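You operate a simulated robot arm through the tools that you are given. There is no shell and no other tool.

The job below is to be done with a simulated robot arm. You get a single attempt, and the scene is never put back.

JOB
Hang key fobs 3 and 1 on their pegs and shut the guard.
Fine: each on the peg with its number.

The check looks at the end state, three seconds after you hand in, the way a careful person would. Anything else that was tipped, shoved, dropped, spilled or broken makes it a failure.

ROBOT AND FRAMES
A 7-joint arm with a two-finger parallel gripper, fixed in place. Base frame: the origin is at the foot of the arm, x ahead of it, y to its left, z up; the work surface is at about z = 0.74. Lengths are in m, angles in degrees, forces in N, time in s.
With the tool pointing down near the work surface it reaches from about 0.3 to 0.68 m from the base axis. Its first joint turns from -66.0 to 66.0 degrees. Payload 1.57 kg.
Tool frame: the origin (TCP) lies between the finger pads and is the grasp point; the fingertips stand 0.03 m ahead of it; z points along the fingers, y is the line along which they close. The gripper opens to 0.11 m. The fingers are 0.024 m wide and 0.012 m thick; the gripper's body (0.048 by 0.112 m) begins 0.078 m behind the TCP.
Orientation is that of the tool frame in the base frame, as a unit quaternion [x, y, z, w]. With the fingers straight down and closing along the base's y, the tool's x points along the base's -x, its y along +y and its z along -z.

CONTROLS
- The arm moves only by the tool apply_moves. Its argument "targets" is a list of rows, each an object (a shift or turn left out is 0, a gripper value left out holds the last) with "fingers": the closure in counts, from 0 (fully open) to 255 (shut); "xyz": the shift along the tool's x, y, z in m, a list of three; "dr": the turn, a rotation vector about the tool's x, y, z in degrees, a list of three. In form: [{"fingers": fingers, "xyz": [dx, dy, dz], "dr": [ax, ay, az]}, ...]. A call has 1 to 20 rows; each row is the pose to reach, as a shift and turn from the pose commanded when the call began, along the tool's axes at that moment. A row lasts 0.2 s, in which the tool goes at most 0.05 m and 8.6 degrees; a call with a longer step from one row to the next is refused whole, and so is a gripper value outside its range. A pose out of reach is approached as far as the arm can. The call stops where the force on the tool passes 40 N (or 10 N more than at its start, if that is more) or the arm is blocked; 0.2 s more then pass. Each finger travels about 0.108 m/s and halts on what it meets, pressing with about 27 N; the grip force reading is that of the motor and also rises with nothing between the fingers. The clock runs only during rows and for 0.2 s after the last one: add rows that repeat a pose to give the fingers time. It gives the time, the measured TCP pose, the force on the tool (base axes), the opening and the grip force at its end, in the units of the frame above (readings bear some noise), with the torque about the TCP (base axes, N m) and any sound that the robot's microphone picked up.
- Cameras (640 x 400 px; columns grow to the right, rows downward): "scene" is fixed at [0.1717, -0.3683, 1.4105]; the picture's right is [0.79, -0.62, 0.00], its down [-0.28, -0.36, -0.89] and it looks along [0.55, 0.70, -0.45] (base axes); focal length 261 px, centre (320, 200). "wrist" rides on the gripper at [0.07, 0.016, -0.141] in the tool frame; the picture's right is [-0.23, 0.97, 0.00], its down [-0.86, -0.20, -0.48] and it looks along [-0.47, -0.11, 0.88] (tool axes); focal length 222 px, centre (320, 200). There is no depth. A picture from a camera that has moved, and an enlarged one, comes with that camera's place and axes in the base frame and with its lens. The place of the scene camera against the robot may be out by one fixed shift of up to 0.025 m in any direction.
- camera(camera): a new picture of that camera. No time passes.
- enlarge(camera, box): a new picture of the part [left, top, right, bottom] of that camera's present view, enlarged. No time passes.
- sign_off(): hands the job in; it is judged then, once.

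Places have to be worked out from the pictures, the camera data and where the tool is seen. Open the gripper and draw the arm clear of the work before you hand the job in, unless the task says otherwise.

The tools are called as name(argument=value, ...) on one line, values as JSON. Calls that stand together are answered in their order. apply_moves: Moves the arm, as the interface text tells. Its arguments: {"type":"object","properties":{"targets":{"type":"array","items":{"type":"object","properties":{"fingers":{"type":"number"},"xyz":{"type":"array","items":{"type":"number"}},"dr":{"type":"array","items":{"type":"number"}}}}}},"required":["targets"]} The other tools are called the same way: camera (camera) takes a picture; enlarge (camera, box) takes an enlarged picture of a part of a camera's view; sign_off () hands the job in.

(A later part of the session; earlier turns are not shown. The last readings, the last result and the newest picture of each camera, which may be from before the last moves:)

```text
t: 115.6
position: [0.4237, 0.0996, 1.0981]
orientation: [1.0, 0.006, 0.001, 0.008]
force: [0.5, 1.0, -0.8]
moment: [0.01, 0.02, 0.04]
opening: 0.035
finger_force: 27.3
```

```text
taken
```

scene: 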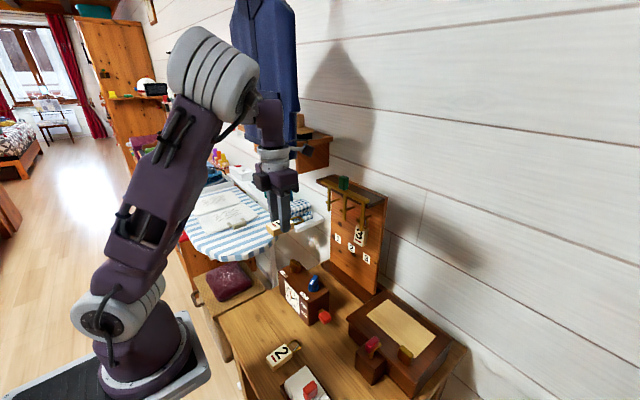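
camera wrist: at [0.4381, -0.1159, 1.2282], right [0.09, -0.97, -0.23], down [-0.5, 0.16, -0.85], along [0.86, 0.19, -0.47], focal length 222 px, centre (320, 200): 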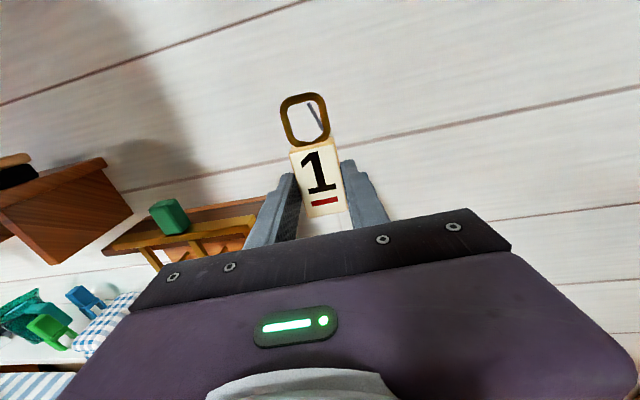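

Elbow is up-right; forearm points left-forward, so the pitch should pass well to one side of it. I'll pitch the first 45° while moving to about (0.49, 0.10, 1.06).

apply_moves(targets=[{"xyz": [0.011, 0, 0.0065], "dr": [0, 7.5, 0]}, {"xyz": [0.022, 0, 0.013], "dr": [0, 15, 0]}, {"xyz": [0.033, 0, 0.0195], "dr": [0, 22.5, 0]}, {"xyz": [0.044, 0, 0.026], "dr": [0, 30, 0]}, {"xyz": [0.055, 0, 0.0325], "dr": [0, 37.5, 0]}, {"xyz": [0.066, 0, 0.039], "dr": [0, 45, 0]}, {"xyz": [0.066, 0, 0.039], "dr": [0, 45, 0]}])

camera(camera="scene")

```text
t: 117.2
position: [0.4894, 0.0994, 1.0591]
orientation: [0.929, 0.01, 0.37, 0.007]
force: [-0.2, 0.8, -0.4]
moment: [0.0, 0.0, 0.0]
opening: 0.0349
finger_force: 27.0
out of reach, approached as far as the arm can: row 6
```

```text
taken
```

scene: 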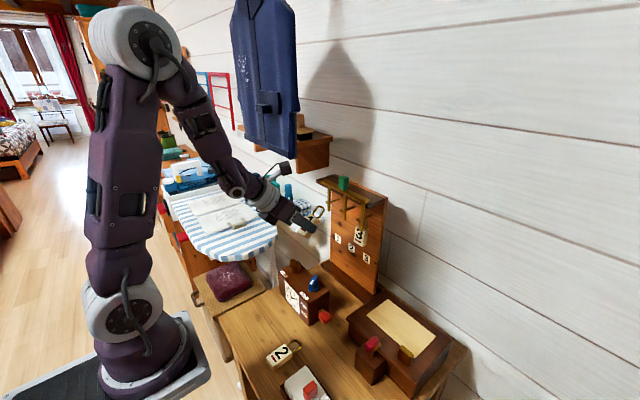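

The elbow came back up and the wrist is nearly straight here. From this pose I'll rotate to the left-pointing pose (tool along +y, camera on top), from which the swing to the board worked well before.

apply_moves(targets=[{"xyz": [-0.0042, -0.0033, -0.0064], "dr": [7.04, 3.03, -3.03]}, {"xyz": [-0.0083, -0.0065, -0.0128], "dr": [14.1, 6.05, -6.05]}, {"xyz": [-0.0125, -0.0098, -0.0191], "dr": [21.1, 9.08, -9.08]}, {"xyz": [-0.0167, -0.013, -0.0255], "dr": [28.2, 12.1, -12.1]}, {"xyz": [-0.0208, -0.0163, -0.0319], "dr": [35.2, 15.1, -15.1]}, {"xyz": [-0.025, -0.0195, -0.0383], "dr": [42.25, 18.15, -18.15]}, {"xyz": [-0.0292, -0.0228, -0.0446], "dr": [49.3, 21.2, -21.2]}, {"xyz": [-0.0333, -0.026, -0.051], "dr": [56.3, 24.2, -24.2]}, {"xyz": [-0.0375, -0.0293, -0.0574], "dr": [63.4, 27.2, -27.2]}, {"xyz": [-0.0417, -0.0325, -0.0638], "dr": [70.4, 30.25, -30.25]}, {"xyz": [-0.0458, -0.0358, -0.0701], "dr": [77.5, 33.3, -33.3]}, {"xyz": [-0.05, -0.039, -0.0765], "dr": [84.5, 36.3, -36.3]}, {"xyz": [-0.05, -0.039, -0.0765], "dr": [84.5, 36.3, -36.3]}])

camera(camera="scene")

```text
t: 120.0
position: [0.3995, 0.1519, 1.0735]
orientation: [0.484, 0.526, 0.484, -0.505]
force: [0.7, -0.8, -0.4]
moment: [-0.01, 0.03, 0.02]
opening: 0.0349
finger_force: 27.1
out of reach, approached as far as the arm can: row 1, 2, 3, 4, 5, 6, 7, 8, 9, 10, 11, 12, 13
```

```text
taken
```

scene: 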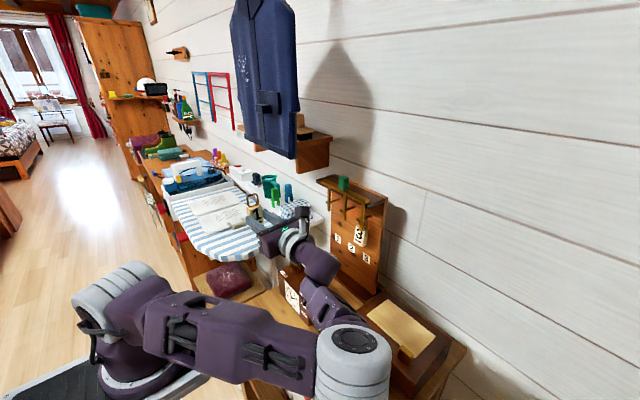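

Close to the left-pointing pose, with the elbow low right like when hanging fob 3. I'll swing about the vertical toward +x, ending near (0.56, 0.145, 1.00) in front of peg 1.

apply_moves(targets=[{"xyz": [-0.007, 0.0144, -0.0014], "dr": [-8.05, 0, 0]}, {"xyz": [-0.014, 0.0287, -0.0028], "dr": [-16.1, 0, 0]}, {"xyz": [-0.021, 0.0431, -0.0042], "dr": [-24.15, 0, 0]}, {"xyz": [-0.028, 0.0575, -0.0056], "dr": [-32.2, 0, 0]}, {"xyz": [-0.035, 0.0718, -0.007], "dr": [-40.3, 0, 0]}, {"xyz": [-0.042, 0.0862, -0.0085], "dr": [-48.3, 0, 0]}, {"xyz": [-0.049, 0.1005, -0.0099], "dr": [-56.4, 0, 0]}, {"xyz": [-0.056, 0.1149, -0.0113], "dr": [-64.4, 0, 0]}, {"xyz": [-0.063, 0.1293, -0.0127], "dr": [-72.5, 0, 0]}, {"xyz": [-0.07, 0.1436, -0.0141], "dr": [-80.5, 0, 0]}, {"xyz": [-0.077, 0.158, -0.0155], "dr": [-88.6, 0, 0]}, {"xyz": [-0.077, 0.158, -0.0155], "dr": [-88.6, 0, 0]}])

camera(camera="scene")

camera(camera="wrist")

```text
t: 122.6
position: [0.5815, -0.0218, 1.1757]
orientation: [0.724, 0.05, 0.687, -0.035]
force: [-0.2, 0.3, -0.6]
moment: [-0.01, -0.01, 0.01]
opening: 0.0352
finger_force: 26.8
out of reach, approached as far as the arm can: row 1, 2, 3, 4, 5, 6, 7, 8, 9, 10, 11, 12
```

```text
taken
```

scene: 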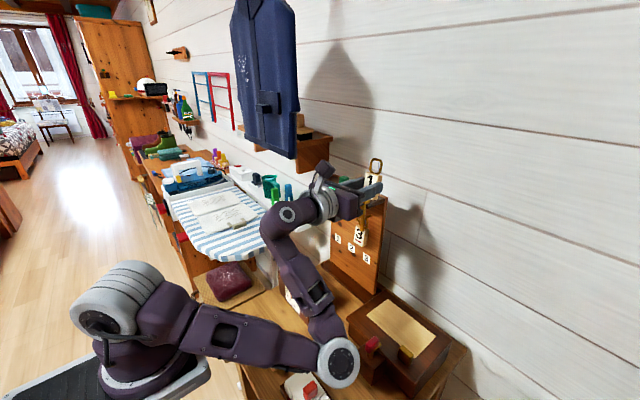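

```text
taken
camera wrist: at [0.4494, -0.0528, 1.2525], right [0.1, -0.97, -0.21], down [-0.54, 0.12, -0.83], along [0.83, 0.2, -0.51], focal length 222 px, centre (320, 200)
```

wrist: 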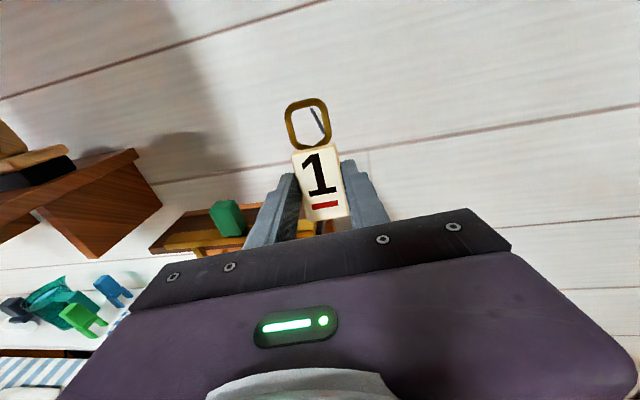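

The swing drifted well off (elbow-below branch again); no contact, but I need to leave this pose. From the pictures the arm works best elbow-up with the wrist not too close to the shoulder, so I'll first move right, clear of the board, and pitch down again.

apply_moves(targets=[{"xyz": [-0.0008, 0.03, -0.0036]}, {"xyz": [-0.0015, 0.0595, -0.0071]}, {"xyz": [-0.0108, 0.0565, -0.0133], "dr": [-1.4, -6, 0]}, {"xyz": [-0.0201, 0.0535, -0.0196], "dr": [-2.8, -12, 0]}, {"xyz": [-0.0293, 0.0506, -0.0258], "dr": [-4.2, -18, 0]}, {"xyz": [-0.0386, 0.0476, -0.0321], "dr": [-5.6, -24, 0]}, {"xyz": [-0.0479, 0.0446, -0.0383], "dr": [-7, -30, 0]}, {"xyz": [-0.0479, 0.0446, -0.0383], "dr": [-7, -30, 0]}])

camera(camera="scene")

```text
t: 124.4
position: [0.5467, -0.0694, 1.1338]
orientation: [0.878, 0.016, 0.478, 0.023]
force: [-0.7, -0.6, -0.8]
moment: [0.04, -0.01, -0.01]
opening: 0.0349
finger_force: 26.7
```

```text
taken
```

scene: 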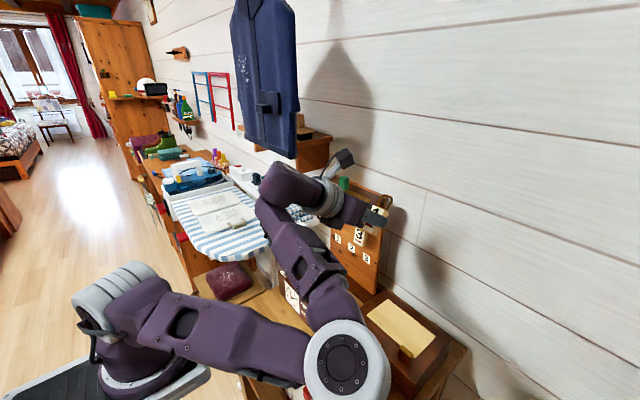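

Now pitching down the rest of the way to vertical at (0.45, 0.0, 1.10).

apply_moves(targets=[{"xyz": [-0.0097, -0.0089, -0.0081], "dr": [0.34, -7.14, 0.24]}, {"xyz": [-0.0194, -0.0179, -0.0161], "dr": [0.68, -14.3, 0.48]}, {"xyz": [-0.0291, -0.0268, -0.0242], "dr": [1.0, -21.4, 0.71]}, {"xyz": [-0.0388, -0.0357, -0.0323], "dr": [1.35, -28.6, 0.95]}, {"xyz": [-0.0484, -0.0446, -0.0403], "dr": [1.7, -35.7, 1.19]}, {"xyz": [-0.0581, -0.0536, -0.0484], "dr": [2.0, -42.8, 1.43]}, {"xyz": [-0.0678, -0.0625, -0.0564], "dr": [2.36, -50, 1.66]}, {"xyz": [-0.0775, -0.0714, -0.0645], "dr": [2.7, -57.1, 1.9]}, {"xyz": [-0.0775, -0.0714, -0.0645], "dr": [2.7, -57.1, 1.9]}])

camera(camera="scene")

```text
t: 126.4
position: [0.4501, -0.0008, 1.0988]
orientation: [1.0, -0.001, 0.0, 0.0]
force: [0.3, 0.3, 0.1]
moment: [0.01, 0.02, -0.02]
opening: 0.0348
finger_force: 26.8
```

```text
taken
```

scene: 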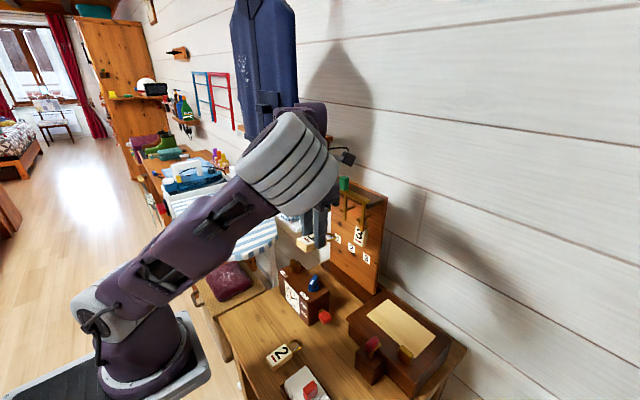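

Vertical again with the elbow out right-front. I'll move left and lower to (0.46, 0.13, 0.98) and check the elbow.

apply_moves(targets=[{"xyz": [0.002, -0.0262, 0.0238]}, {"xyz": [0.004, -0.0524, 0.0476]}, {"xyz": [0.006, -0.0786, 0.0714]}, {"xyz": [0.008, -0.1048, 0.0952]}, {"xyz": [0.01, -0.131, 0.119]}, {"xyz": [0.01, -0.131, 0.119]}])

camera(camera="scene")

```text
t: 127.8
position: [0.4607, 0.1297, 0.9809]
orientation: [1.0, 0.0, 0.001, 0.001]
force: [1.5, -0.2, -0.7]
moment: [-0.01, -0.01, 0.04]
opening: 0.0347
finger_force: 27.0
```

```text
taken
```

scene: 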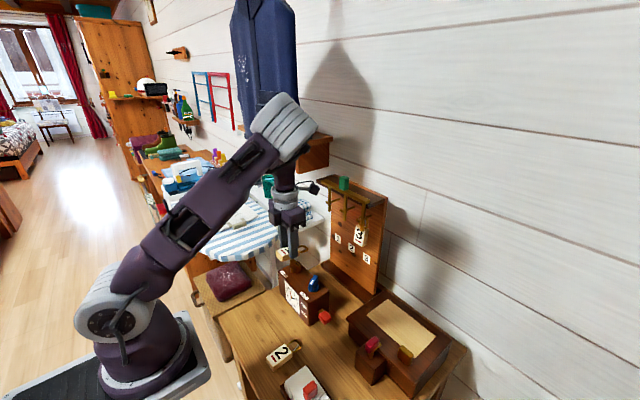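

Good elbow-up posture. I'll pitch the first 45° here at low height, moving to about (0.525, 0.14, 0.965).

apply_moves(targets=[{"xyz": [0.0107, -0.0017, 0.0027], "dr": [0, 7.5, 0]}, {"xyz": [0.0213, -0.0033, 0.0053], "dr": [0, 15, 0]}, {"xyz": [0.032, -0.005, 0.008], "dr": [0, 22.5, 0]}, {"xyz": [0.0427, -0.0067, 0.0107], "dr": [0, 30, 0]}, {"xyz": [0.0533, -0.0083, 0.0133], "dr": [0, 37.5, 0]}, {"xyz": [0.064, -0.01, 0.016], "dr": [0, 45, 0]}, {"xyz": [0.064, -0.01, 0.016], "dr": [0, 45, 0]}])

camera(camera="scene")

```text
t: 129.4
position: [0.5235, 0.1397, 0.9653]
orientation: [0.923, 0.0, 0.384, 0.0]
force: [-0.6, -0.3, -1.1]
moment: [-0.02, -0.03, -0.01]
opening: 0.0348
finger_force: 27.2
```

```text
taken
```

scene: 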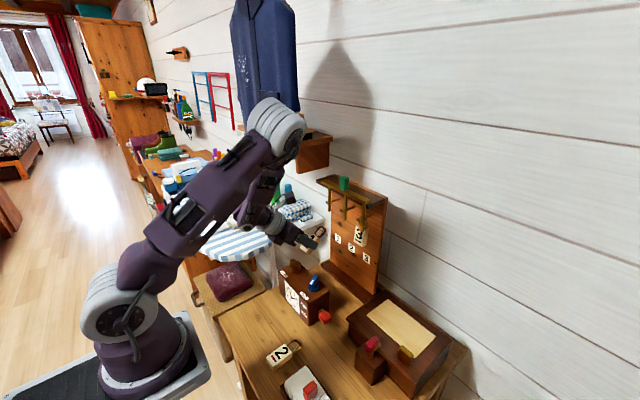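

Exactly reached. Continuing the pitch to horizontal, ending near (0.56, 0.15, 0.955), below the tines.

apply_moves(targets=[{"xyz": [0.0031, -0.0017, 0.0055], "dr": [0, 7.5, 0]}, {"xyz": [0.0062, -0.0033, 0.011], "dr": [0, 15, 0]}, {"xyz": [0.0094, -0.005, 0.0165], "dr": [0, 22.5, 0]}, {"xyz": [0.0125, -0.0067, 0.0219], "dr": [0, 30, 0]}, {"xyz": [0.0156, -0.0083, 0.0274], "dr": [0, 37.5, 0]}, {"xyz": [0.0187, -0.01, 0.0329], "dr": [0, 45, 0]}, {"xyz": [0.0187, -0.01, 0.0329], "dr": [0, 45, 0]}])

camera(camera="scene")

camera(camera="wrist")

```text
t: 131.0
position: [0.5606, 0.1485, 0.9541]
orientation: [0.706, 0.001, 0.708, 0.0]
force: [-0.6, 0.4, -1.3]
moment: [0.01, 0.06, 0.0]
opening: 0.0351
finger_force: 27.2
```

```text
taken
```

scene: 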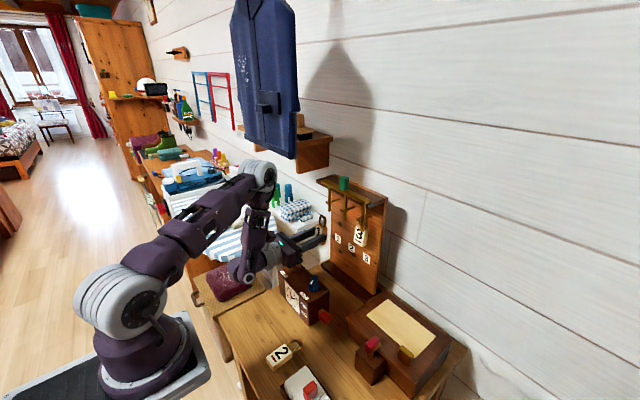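

```text
taken
camera wrist: at [0.4205, 0.1335, 1.0233], right [0.0, -0.97, -0.23], down [-0.48, 0.2, -0.86], along [0.88, 0.11, -0.46], focal length 222 px, centre (320, 200)
```

wrist: 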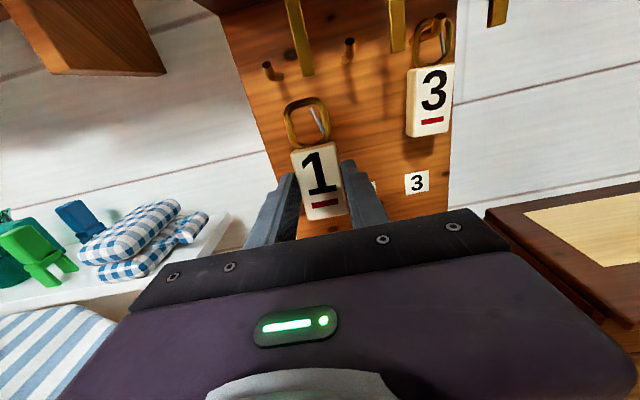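

Horizontal with a good posture and a clear view. I'll zoom to locate peg 1 and the tines.

enlarge(camera="wrist", box=[230, 0, 470, 150])

enlarge(camera="scene", box=[300, 165, 400, 265])

```text
2.67 times, centred on (350, 75) of wrist
camera zoom: at [0.4205, 0.1335, 1.0233], right [0.0, -0.97, -0.23], down [-0.48, 0.2, -0.86], along [0.88, 0.11, -0.46], focal length 592 px, centre (240, 533)
```

zoom: 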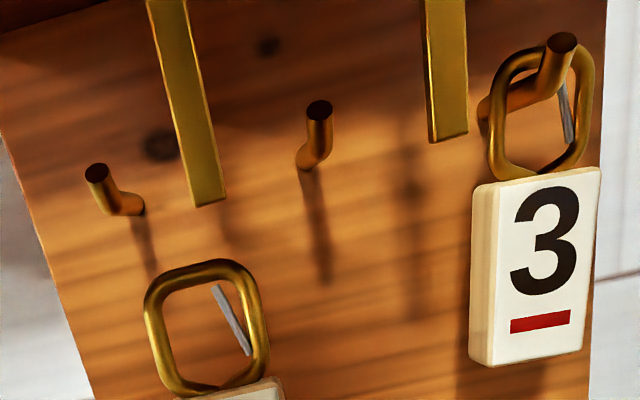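

```text
4.00 times, centred on (350, 215) of scene
camera zoom: at [0.1717, -0.3683, 1.4105], right [0.79, -0.62, 0.0], down [-0.28, -0.36, -0.89], along [0.55, 0.7, -0.45], focal length 1045 px, centre (200, 140)
```

zoom: 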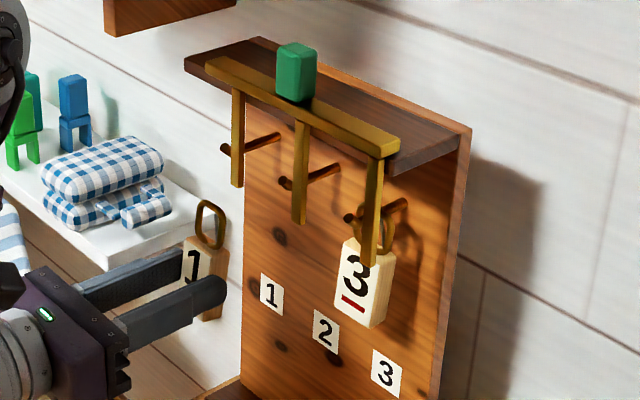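

Peg 1's tip is at about (0.62, 0.171, 1.042); the hole is at (0.585, 0.1495, 0.9975). I'll raise 41 mm and shift 20 mm left, staying in front of the tines, then re-check.

apply_moves(targets=[{"xyz": [0.0104, -0.005, 0]}, {"xyz": [0.0208, -0.01, 0]}, {"xyz": [0.0311, -0.015, 0]}, {"xyz": [0.0415, -0.02, 0]}, {"xyz": [0.0415, -0.02, 0]}])

enlarge(camera="wrist", box=[260, 70, 380, 230])

enlarge(camera="scene", box=[300, 165, 400, 265])

```text
t: 132.2
position: [0.5604, 0.1708, 0.9946]
orientation: [0.707, 0.0, 0.707, 0.001]
force: [-0.5, -0.4, -0.1]
moment: [0.0, 0.02, 0.0]
opening: 0.0351
finger_force: 26.9
```

```text
2.50 times, centred on (320, 150) of wrist
camera zoom: at [0.421, 0.1539, 1.0647], right [0.0, -0.97, -0.23], down [-0.48, 0.2, -0.86], along [0.88, 0.11, -0.47], focal length 555 px, centre (320, 325)
```

zoom: 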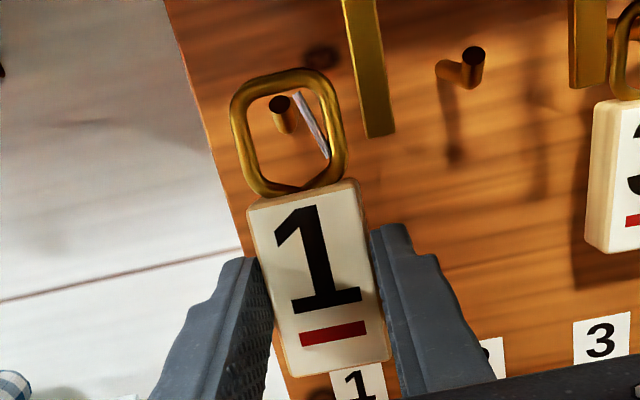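

```text
4.00 times, centred on (350, 215) of scene
camera zoom: at [0.1717, -0.3683, 1.4105], right [0.79, -0.62, 0.0], down [-0.28, -0.36, -0.89], along [0.55, 0.7, -0.45], focal length 1045 px, centre (200, 140)
```

zoom: 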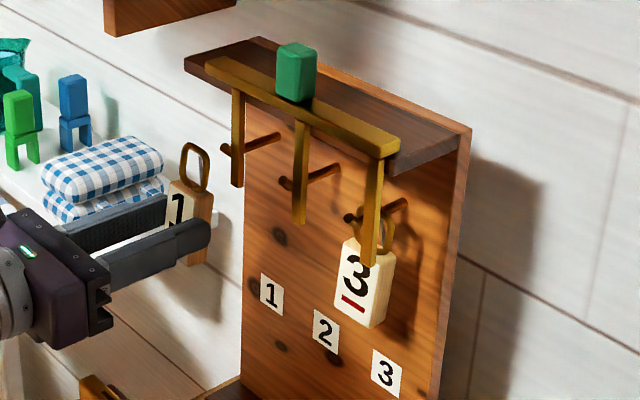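

Tip 1 is inside the ring view, nearly identical to the fob 3 case. I'll raise 2 mm and advance 24 mm, then re-check.

apply_moves(targets=[{"xyz": [0.002, 0, 0.006]}, {"xyz": [0.002, 0, 0.012]}, {"xyz": [0.002, 0, 0.018]}, {"xyz": [0.002, 0, 0.024]}, {"xyz": [0.002, 0, 0.024]}])

enlarge(camera="wrist", box=[260, 70, 380, 230])

enlarge(camera="scene", box=[310, 175, 370, 235])

```text
t: 133.4
position: [0.5842, 0.1696, 0.9974]
orientation: [0.706, 0.001, 0.708, -0.001]
force: [0.3, 0.0, -0.6]
moment: [-0.01, 0.04, 0.0]
opening: 0.035
finger_force: 26.9
```

```text
2.50 times, centred on (320, 150) of wrist
camera zoom: at [0.4446, 0.1537, 1.0666], right [0.0, -0.97, -0.23], down [-0.48, 0.2, -0.86], along [0.88, 0.11, -0.47], focal length 555 px, centre (320, 325)
```

zoom: 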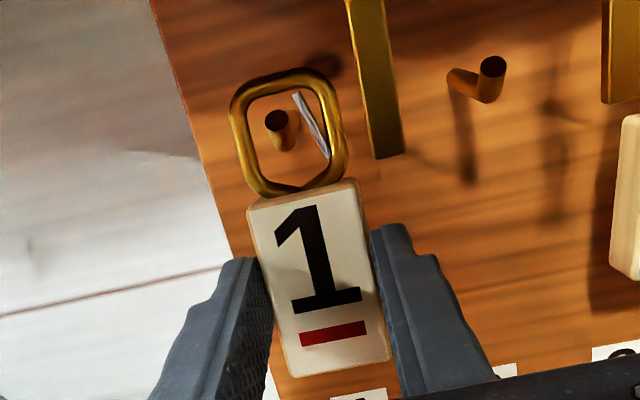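

```text
6.67 times, centred on (340, 205) of scene
camera zoom: at [0.1717, -0.3683, 1.4105], right [0.79, -0.62, 0.0], down [-0.28, -0.36, -0.89], along [0.55, 0.7, -0.45], focal length 1742 px, centre (187, 167)
```

zoom: 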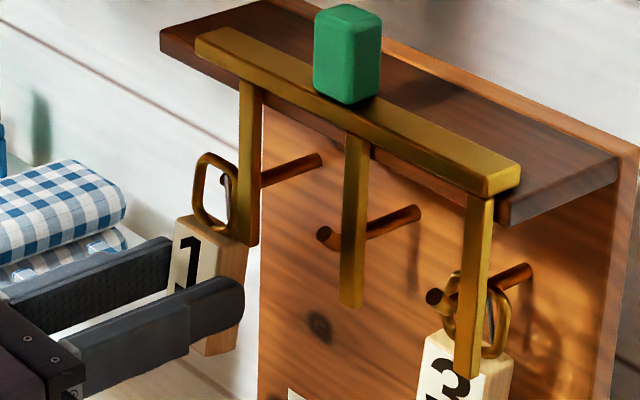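

Alignment is good (tip slightly high in the hole); I'll raise 1.5 mm and advance 20 mm.

apply_moves(targets=[{"xyz": [0.0015, 0, 0.003]}, {"xyz": [0.0015, 0, 0.009]}, {"xyz": [0.0015, 0, 0.015]}, {"xyz": [0.0015, 0, 0.02]}, {"xyz": [0.0015, 0, 0.02]}])

enlarge(camera="wrist", box=[260, 70, 380, 230])

enlarge(camera="scene", box=[310, 175, 370, 235])

```text
t: 134.6
position: [0.6031, 0.1696, 0.9979]
orientation: [0.707, 0.0, 0.707, 0.0]
force: [0.0, -0.8, -0.6]
moment: [0.0, -0.02, 0.01]
opening: 0.0348
finger_force: 27.3
```

```text
2.50 times, centred on (320, 150) of wrist
camera zoom: at [0.4642, 0.1537, 1.0683], right [0.0, -0.97, -0.23], down [-0.48, 0.2, -0.86], along [0.88, 0.11, -0.47], focal length 555 px, centre (320, 325)
```

zoom: 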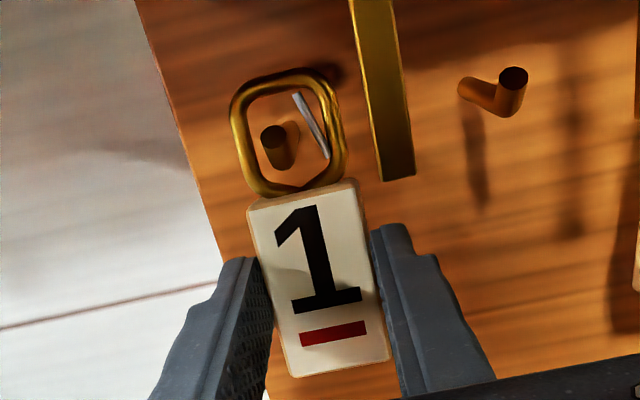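

```text
6.67 times, centred on (340, 205) of scene
camera zoom: at [0.1717, -0.3683, 1.4105], right [0.79, -0.62, 0.0], down [-0.28, -0.36, -0.89], along [0.55, 0.7, -0.45], focal length 1742 px, centre (187, 167)
```

zoom: 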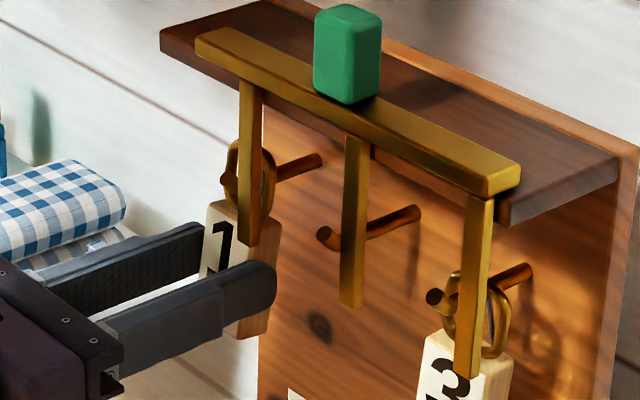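

The tip has passed through the ring. Advancing another 20 mm to mid-peg.

apply_moves(targets=[{"xyz": [0, 0, 0.006]}, {"xyz": [0, 0, 0.012]}, {"xyz": [0, 0, 0.02]}, {"xyz": [0, 0, 0.02]}])

enlarge(camera="wrist", box=[260, 70, 380, 230])

enlarge(camera="scene", box=[310, 175, 370, 235])

```text
t: 135.6
position: [0.6243, 0.1689, 0.9988]
orientation: [0.707, 0.0, 0.708, 0.001]
force: [-0.2, -0.7, -0.5]
moment: [0.0, 0.01, -0.01]
opening: 0.0349
finger_force: 26.8
```

```text
2.50 times, centred on (320, 150) of wrist
camera zoom: at [0.4846, 0.1534, 1.0681], right [0.0, -0.97, -0.23], down [-0.48, 0.2, -0.86], along [0.88, 0.11, -0.47], focal length 555 px, centre (320, 325)
```

zoom: 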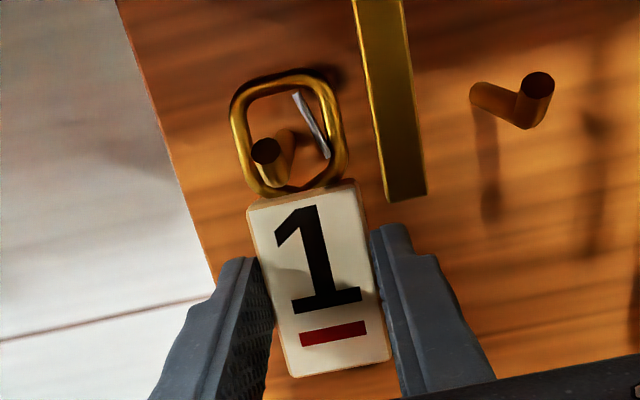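

```text
6.67 times, centred on (340, 205) of scene
camera zoom: at [0.1717, -0.3683, 1.4105], right [0.79, -0.62, 0.0], down [-0.28, -0.36, -0.89], along [0.55, 0.7, -0.45], focal length 1742 px, centre (187, 167)
```

zoom: 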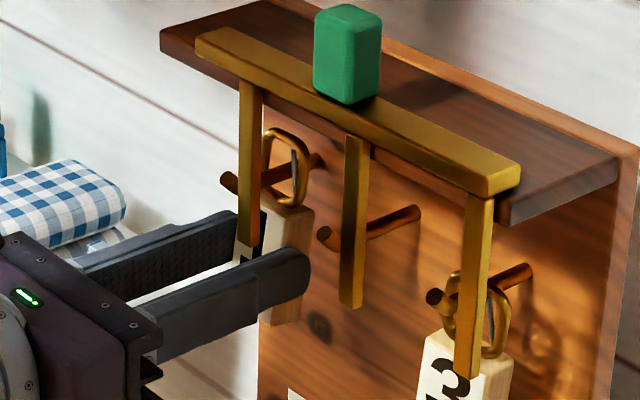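

Ring 1 is well over peg 1. I'll lower about 11 mm until it nearly rests on the peg.

apply_moves(targets=[{"xyz": [-0.004, 0, 0]}, {"xyz": [-0.008, 0, 0]}, {"xyz": [-0.0115, 0, 0]}, {"xyz": [-0.0115, 0, 0]}])

enlarge(camera="wrist", box=[260, 70, 380, 230])

```text
t: 136.6
position: [0.6261, 0.1701, 0.9886]
orientation: [0.707, -0.001, 0.707, 0.001]
force: [0.7, -0.3, -0.2]
moment: [-0.03, 0.0, -0.03]
opening: 0.0351
finger_force: 27.4
```

```text
2.50 times, centred on (320, 150) of wrist
camera zoom: at [0.4848, 0.1534, 1.0566], right [0.0, -0.97, -0.23], down [-0.48, 0.2, -0.86], along [0.88, 0.11, -0.47], focal length 555 px, centre (320, 325)
```

zoom: 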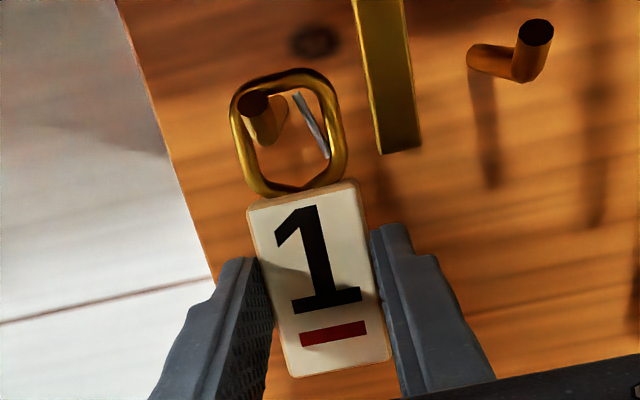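

No contact yet, about a millimetre to go. I'll lower 1.2 mm more and read the force.

apply_moves(targets=[{"xyz": [-0.0012, 0, 0]}, {"xyz": [-0.0012, 0, 0]}])

```text
t: 137.2
position: [0.6255, 0.1685, 0.9859]
orientation: [0.706, 0.0, 0.708, 0.001]
force: [-0.4, 0.4, 1.3]
moment: [0.0, -0.05, -0.01]
opening: 0.0349
finger_force: 26.7
```

The ring is just touching (≈1–2 N). I'll open the fingers gradually to about 54 mm to release.

apply_moves(targets=[{"fingers": 200}, {"fingers": 165}, {"fingers": 130}, {"fingers": 130}])

enlarge(camera="wrist", box=[260, 70, 380, 230])

enlarge(camera="scene", box=[310, 175, 370, 235])

```text
t: 138.2
position: [0.6256, 0.1692, 0.987]
orientation: [0.707, 0.0, 0.707, 0.001]
force: [-0.1, 0.1, -0.3]
moment: [-0.02, 0.02, 0.02]
opening: 0.0541
finger_force: 0.0
```

```text
2.50 times, centred on (320, 150) of wrist
camera zoom: at [0.4849, 0.1533, 1.0555], right [0.0, -0.97, -0.23], down [-0.48, 0.2, -0.86], along [0.88, 0.11, -0.47], focal length 555 px, centre (320, 325)
```

zoom: 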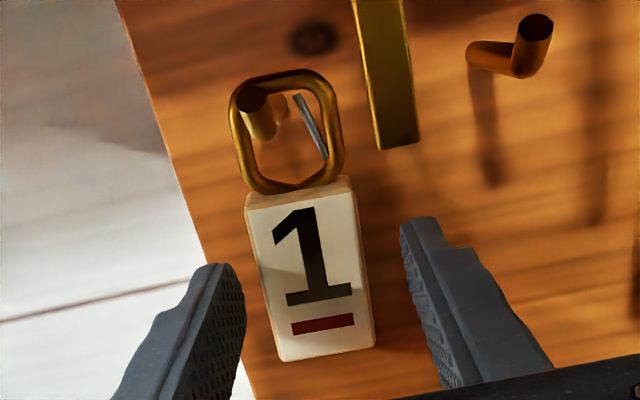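

```text
6.67 times, centred on (340, 205) of scene
camera zoom: at [0.1717, -0.3683, 1.4105], right [0.79, -0.62, 0.0], down [-0.28, -0.36, -0.89], along [0.55, 0.7, -0.45], focal length 1742 px, centre (187, 167)
```

zoom: 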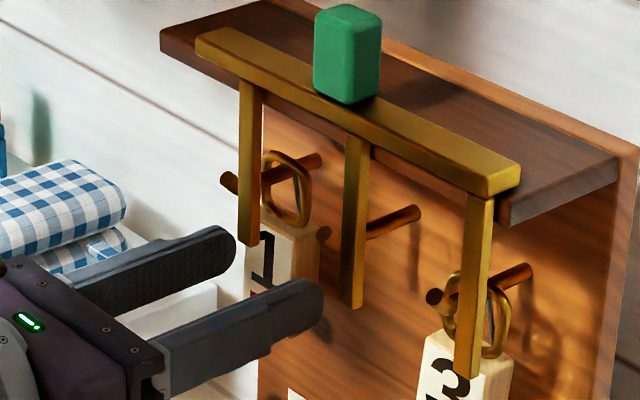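

Fob 1 hangs on peg 1. I'll withdraw straight back 6.5 cm.

apply_moves(targets=[{"xyz": [0, 0, -0.01]}, {"xyz": [0, 0, -0.025]}, {"xyz": [0, 0, -0.045]}, {"xyz": [0, 0, -0.065]}, {"xyz": [0, 0, -0.065]}])

camera(camera="wrist")

enlarge(camera="scene", box=[300, 165, 400, 265])

camera(camera="scene")

```text
t: 139.4
position: [0.5601, 0.1696, 0.986]
orientation: [0.707, 0.0, 0.707, 0.0]
force: [0.4, 0.3, 0.0]
moment: [0.01, 0.02, 0.01]
opening: 0.0538
finger_force: 0.0
```

```text
taken
camera wrist: at [0.4197, 0.1533, 1.055], right [0.0, -0.97, -0.23], down [-0.48, 0.2, -0.86], along [0.88, 0.11, -0.47], focal length 222 px, centre (320, 200)
```

wrist: 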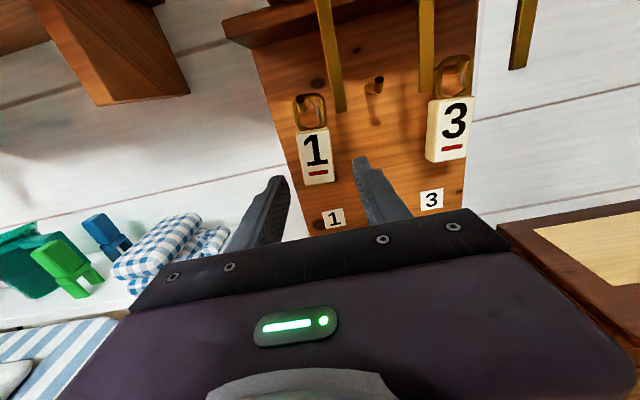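

```text
4.00 times, centred on (350, 215) of scene
camera zoom: at [0.1717, -0.3683, 1.4105], right [0.79, -0.62, 0.0], down [-0.28, -0.36, -0.89], along [0.55, 0.7, -0.45], focal length 1045 px, centre (200, 140)
```

zoom: 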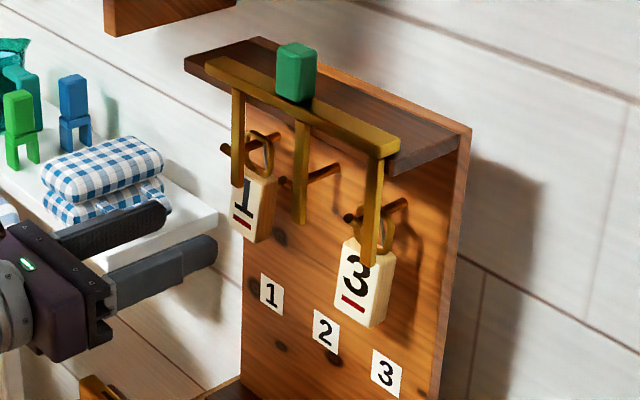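

```text
taken
```

scene: 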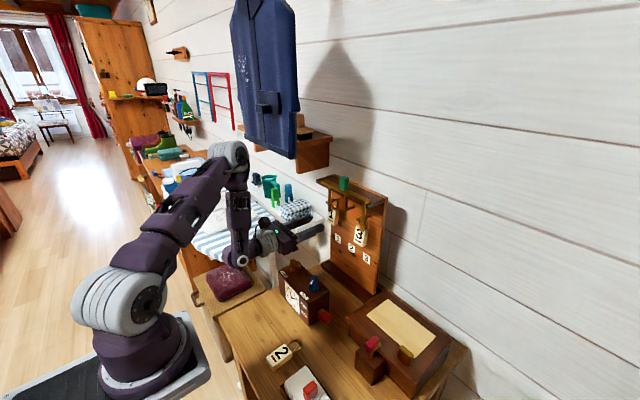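

Both fobs hang on their pegs. Next is shutting the guard: I'll reverse the pitch to 45° away from the board and close the fingers, then come in on the right of tine 3.

apply_moves(targets=[{"fingers": 255, "xyz": [-0.0035, 0.005, -0.0061], "dr": [0, -7.5, 0]}, {"xyz": [-0.007, 0.01, -0.0122], "dr": [0, -15, 0]}, {"xyz": [-0.0105, 0.015, -0.0183], "dr": [0, -22.5, 0]}, {"xyz": [-0.014, 0.02, -0.0244], "dr": [0, -30, 0]}, {"xyz": [-0.0175, 0.025, -0.0305], "dr": [0, -37.5, 0]}, {"xyz": [-0.021, 0.03, -0.0366], "dr": [0, -45, 0]}, {"xyz": [-0.021, 0.03, -0.0366], "dr": [0, -45, 0]}])

camera(camera="scene")

```text
t: 141.0
position: [0.5233, 0.1399, 0.966]
orientation: [0.924, -0.001, 0.383, 0.001]
force: [0.3, -0.2, -0.3]
moment: [0.0, 0.0, 0.01]
opening: 0.0
finger_force: 21.8
```

```text
taken
```

scene: 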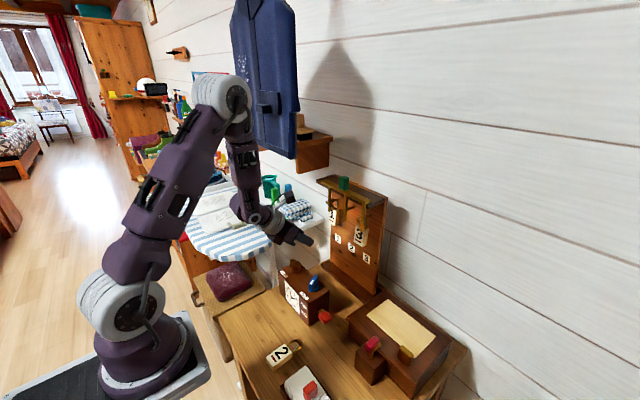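

Now I'll move right to about (0.535, −0.03, 1.076) at 45°, staying in front of the guard.

apply_moves(targets=[{"xyz": [0.0142, 0.0283, -0.0118]}, {"xyz": [0.0283, 0.0567, -0.0236]}, {"xyz": [0.0425, 0.085, -0.0354]}, {"xyz": [0.0566, 0.1133, -0.0471]}, {"xyz": [0.0708, 0.1417, -0.0589]}, {"xyz": [0.0849, 0.17, -0.0707]}, {"xyz": [0.0849, 0.17, -0.0707]}])

camera(camera="scene")

camera(camera="wrist")

```text
t: 142.6
position: [0.5324, -0.0293, 1.0759]
orientation: [0.924, -0.001, 0.384, 0.001]
force: [-0.7, 0.3, -0.5]
moment: [-0.02, 0.01, -0.02]
opening: 0.0
finger_force: 21.1
```

```text
taken
```

scene: 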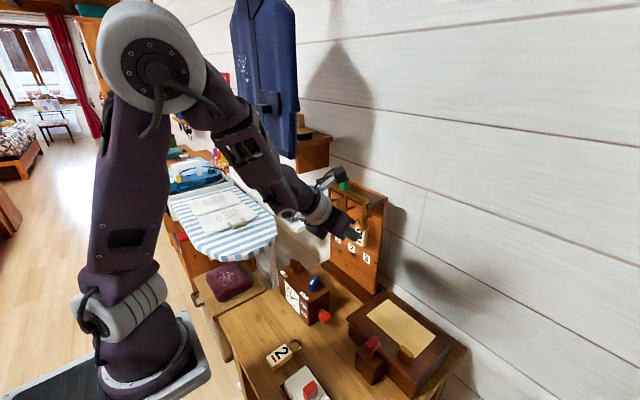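

```text
taken
camera wrist: at [0.4834, -0.0459, 1.2241], right [-0.16, -0.97, -0.16], down [-0.94, 0.2, -0.27], along [0.29, 0.11, -0.95], focal length 222 px, centre (320, 200)
```

wrist: 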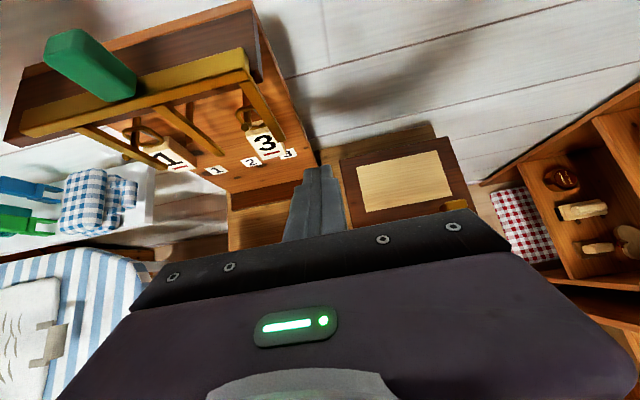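

Good posture. I'll advance the closed fingertips to the tine plane (TCP 0.582, −0.029, 1.094), just right of tine 3.

apply_moves(targets=[{"xyz": [0.0159, 0, 0.0075]}, {"xyz": [0.0319, 0, 0.0149]}, {"xyz": [0.0478, 0, 0.0224]}, {"xyz": [0.0478, 0, 0.0224]}])

enlarge(camera="wrist", box=[170, 20, 380, 220])

enlarge(camera="scene", box=[310, 165, 400, 245])

```text
t: 143.6
position: [0.5817, -0.032, 1.0939]
orientation: [0.924, -0.001, 0.382, 0.001]
force: [0.5, 0.1, 0.9]
moment: [-0.01, -0.03, -0.03]
opening: 0.0
finger_force: 21.6
```

```text
2.00 times, centred on (275, 120) of wrist
camera zoom: at [0.5329, -0.047, 1.2422], right [-0.16, -0.97, -0.16], down [-0.94, 0.2, -0.27], along [0.29, 0.11, -0.95], focal length 444 px, centre (410, 360)
```

zoom: 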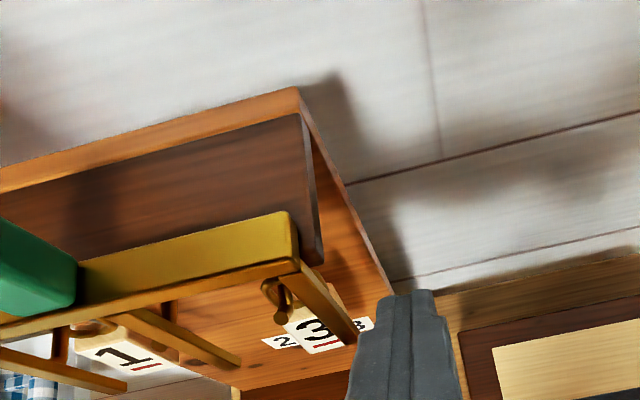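

```text
5.00 times, centred on (355, 205) of scene
camera zoom: at [0.1717, -0.3683, 1.4105], right [0.79, -0.62, 0.0], down [-0.28, -0.36, -0.89], along [0.55, 0.7, -0.45], focal length 1306 px, centre (145, 175)
```

zoom: 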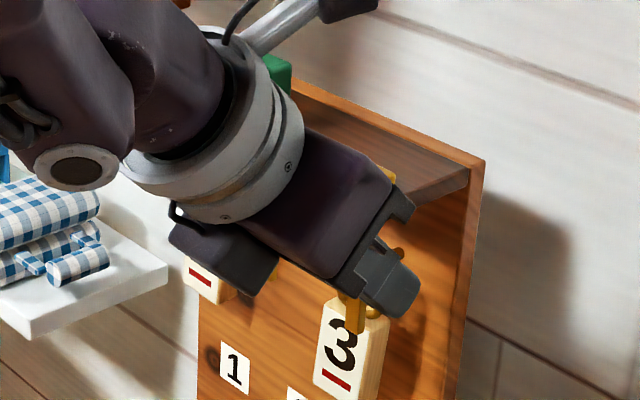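

The fingers sit just right of tine 3 at its depth. I'll push toward +y, first 40 mm in small steps, watching the force.

apply_moves(targets=[{"xyz": [0, -0.008, 0]}, {"xyz": [0, -0.014, 0]}, {"xyz": [0, -0.018, 0]}, {"xyz": [0, -0.022, 0]}, {"xyz": [0, -0.026, 0]}, {"xyz": [0, -0.03, 0]}, {"xyz": [0, -0.034, 0]}, {"xyz": [0, -0.038, 0]}, {"xyz": [0, -0.041, 0]}])

enlarge(camera="wrist", box=[170, 20, 380, 220])

camera(camera="scene")

```text
t: 145.6
position: [0.5829, 0.0108, 1.0938]
orientation: [0.924, -0.001, 0.382, 0.0]
force: [0.0, 0.3, -0.1]
moment: [0.02, 0.02, -0.03]
opening: 0.0002
finger_force: 21.8
```

```text
2.00 times, centred on (275, 120) of wrist
camera zoom: at [0.5327, -0.0052, 1.2424], right [-0.16, -0.97, -0.16], down [-0.94, 0.2, -0.27], along [0.29, 0.11, -0.95], focal length 444 px, centre (410, 360)
```

zoom: 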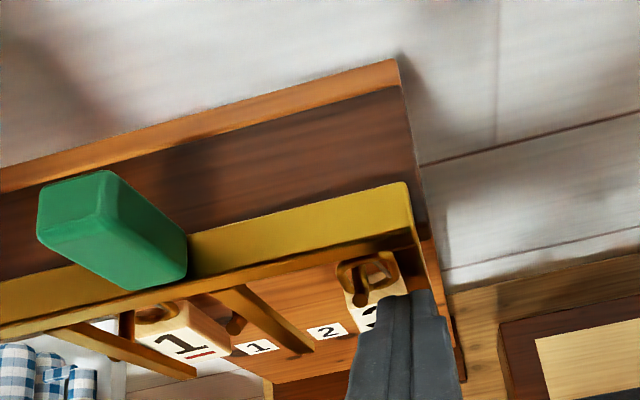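

```text
taken
```

scene: 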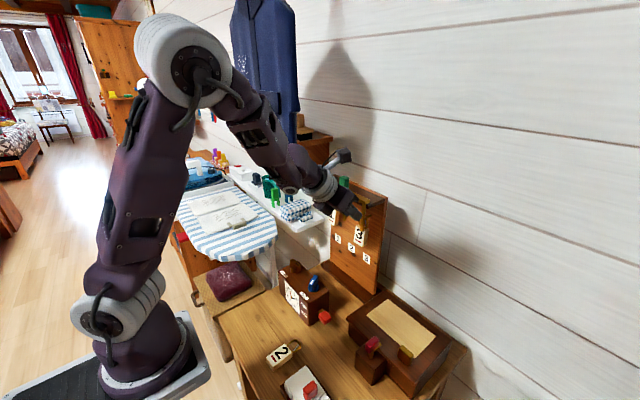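

The bar has not moved relative to the roof – the fingertips seem to have passed in front of tine 3. I'll check with the scene camera.

enlarge(camera="scene", box=[310, 165, 400, 245])

enlarge(camera="wrist", box=[280, 90, 420, 210])

```text
5.00 times, centred on (355, 205) of scene
camera zoom: at [0.1717, -0.3683, 1.4105], right [0.79, -0.62, 0.0], down [-0.28, -0.36, -0.89], along [0.55, 0.7, -0.45], focal length 1306 px, centre (145, 175)
```

zoom: 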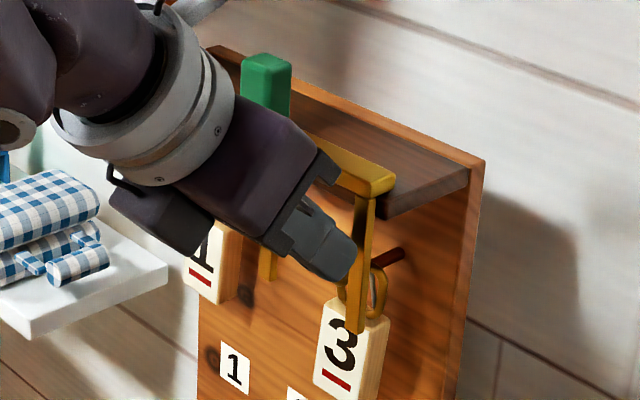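

```text
3.33 times, centred on (350, 150) of wrist
camera zoom: at [0.5327, -0.0052, 1.2424], right [-0.16, -0.97, -0.16], down [-0.94, 0.2, -0.27], along [0.29, 0.11, -0.95], focal length 740 px, centre (220, 367)
```

zoom: 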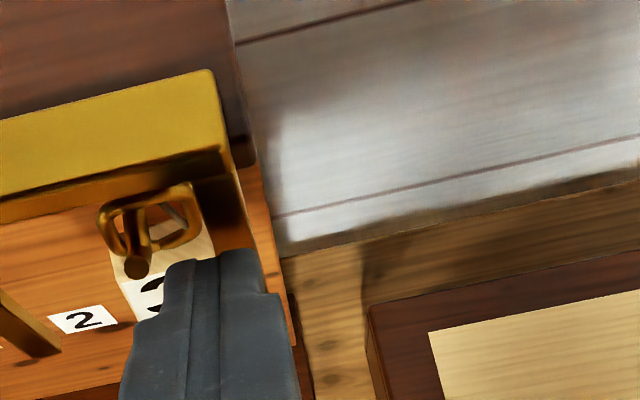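

Indeed the fingertips slid past in front of tine 3. I'll go back right, advance 9 mm deeper and 5 mm lower, and check before pushing again.

apply_moves(targets=[{"xyz": [0, 0.012, 0]}, {"xyz": [0, 0.024, 0]}, {"xyz": [0, 0.036, 0]}, {"xyz": [0, 0.045, 0]}, {"xyz": [0.0028, 0.045, 0.0099]}, {"xyz": [0.0028, 0.045, 0.0099]}])

enlarge(camera="wrist", box=[200, 60, 380, 200])

enlarge(camera="scene", box=[310, 165, 400, 245])

```text
t: 147.0
position: [0.5911, -0.0345, 1.0882]
orientation: [0.924, 0.0, 0.383, 0.001]
force: [-0.7, 0.8, -0.6]
moment: [-0.01, 0.01, -0.01]
opening: 0.0
finger_force: 21.9
```

```text
2.86 times, centred on (290, 130) of wrist
camera zoom: at [0.5422, -0.0504, 1.2373], right [-0.16, -0.97, -0.16], down [-0.94, 0.2, -0.27], along [0.29, 0.11, -0.95], focal length 635 px, centre (406, 400)
```

zoom: 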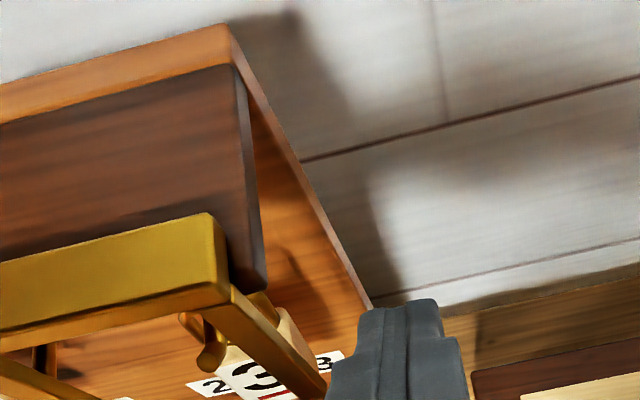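

```text
5.00 times, centred on (355, 205) of scene
camera zoom: at [0.1717, -0.3683, 1.4105], right [0.79, -0.62, 0.0], down [-0.28, -0.36, -0.89], along [0.55, 0.7, -0.45], focal length 1306 px, centre (145, 175)
```

zoom: 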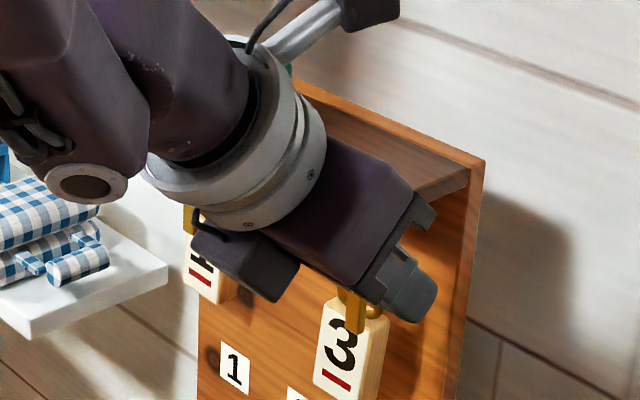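

By this view tine 3 is at x≈0.61, and the fingertips now reach x≈0.62, so they should overlap it. I'll push toward +y 30 mm and check.

apply_moves(targets=[{"xyz": [0, -0.008, 0]}, {"xyz": [0, -0.014, 0]}, {"xyz": [0, -0.018, 0]}, {"xyz": [0, -0.022, 0]}, {"xyz": [0, -0.026, 0]}, {"xyz": [0, -0.03, 0]}])

enlarge(camera="wrist", box=[200, 60, 380, 200])

enlarge(camera="scene", box=[310, 165, 400, 245])

```text
t: 148.4
position: [0.5911, -0.0055, 1.0878]
orientation: [0.923, -0.001, 0.384, 0.001]
force: [0.8, -1.4, -1.0]
moment: [-0.01, 0.02, -0.04]
opening: 0.0
finger_force: 21.8
```

```text
2.86 times, centred on (290, 130) of wrist
camera zoom: at [0.5417, -0.0203, 1.2375], right [-0.16, -0.97, -0.16], down [-0.94, 0.2, -0.27], along [0.29, 0.11, -0.95], focal length 635 px, centre (406, 400)
```

zoom: 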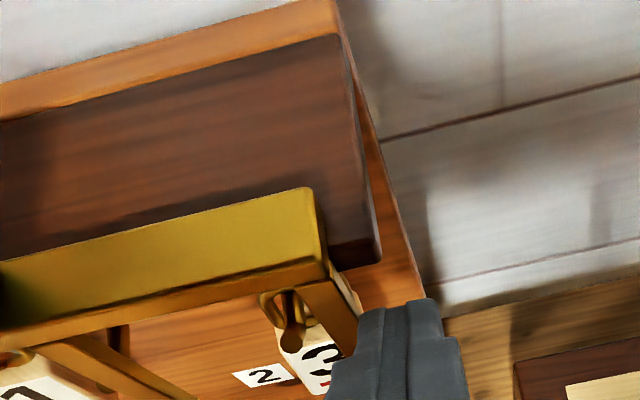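

```text
5.00 times, centred on (355, 205) of scene
camera zoom: at [0.1717, -0.3683, 1.4104], right [0.79, -0.62, 0.0], down [-0.28, -0.36, -0.89], along [0.55, 0.7, -0.45], focal length 1306 px, centre (145, 175)
```

zoom: 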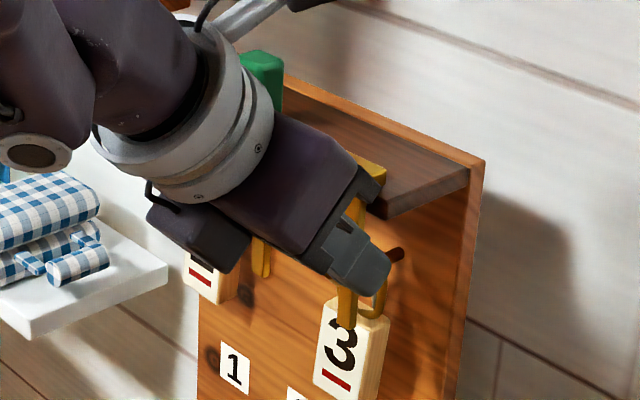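

The guard is moving with the fingers (about 7 mm so far). I'll push another 22 mm.

apply_moves(targets=[{"xyz": [0, -0.004, 0]}, {"xyz": [0, -0.008, 0]}, {"xyz": [0, -0.012, 0]}, {"xyz": [0, -0.016, 0]}, {"xyz": [0, -0.019, 0]}, {"xyz": [0, -0.022, 0]}])

enlarge(camera="wrist", box=[200, 60, 380, 200])

enlarge(camera="scene", box=[310, 165, 400, 245])

```text
t: 149.8
position: [0.5909, 0.0162, 1.0898]
orientation: [0.924, 0.0, 0.383, 0.001]
force: [0.1, -1.3, -0.7]
moment: [-0.03, 0.04, 0.0]
opening: 0.0
finger_force: 21.5
```

```text
2.86 times, centred on (290, 130) of wrist
camera zoom: at [0.5418, 0.0011, 1.2376], right [-0.16, -0.97, -0.16], down [-0.94, 0.2, -0.27], along [0.29, 0.11, -0.95], focal length 635 px, centre (406, 400)
```

zoom: 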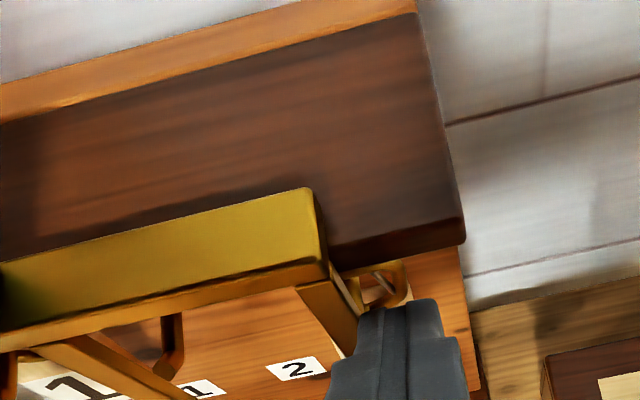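

```text
5.00 times, centred on (355, 205) of scene
camera zoom: at [0.1717, -0.3683, 1.4104], right [0.79, -0.62, 0.0], down [-0.28, -0.36, -0.89], along [0.55, 0.7, -0.45], focal length 1306 px, centre (145, 175)
```

zoom: 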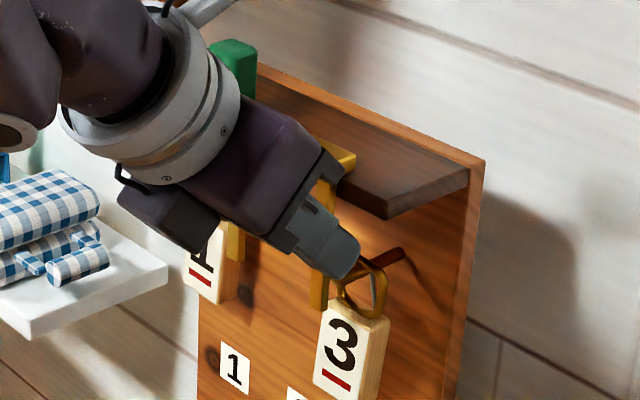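

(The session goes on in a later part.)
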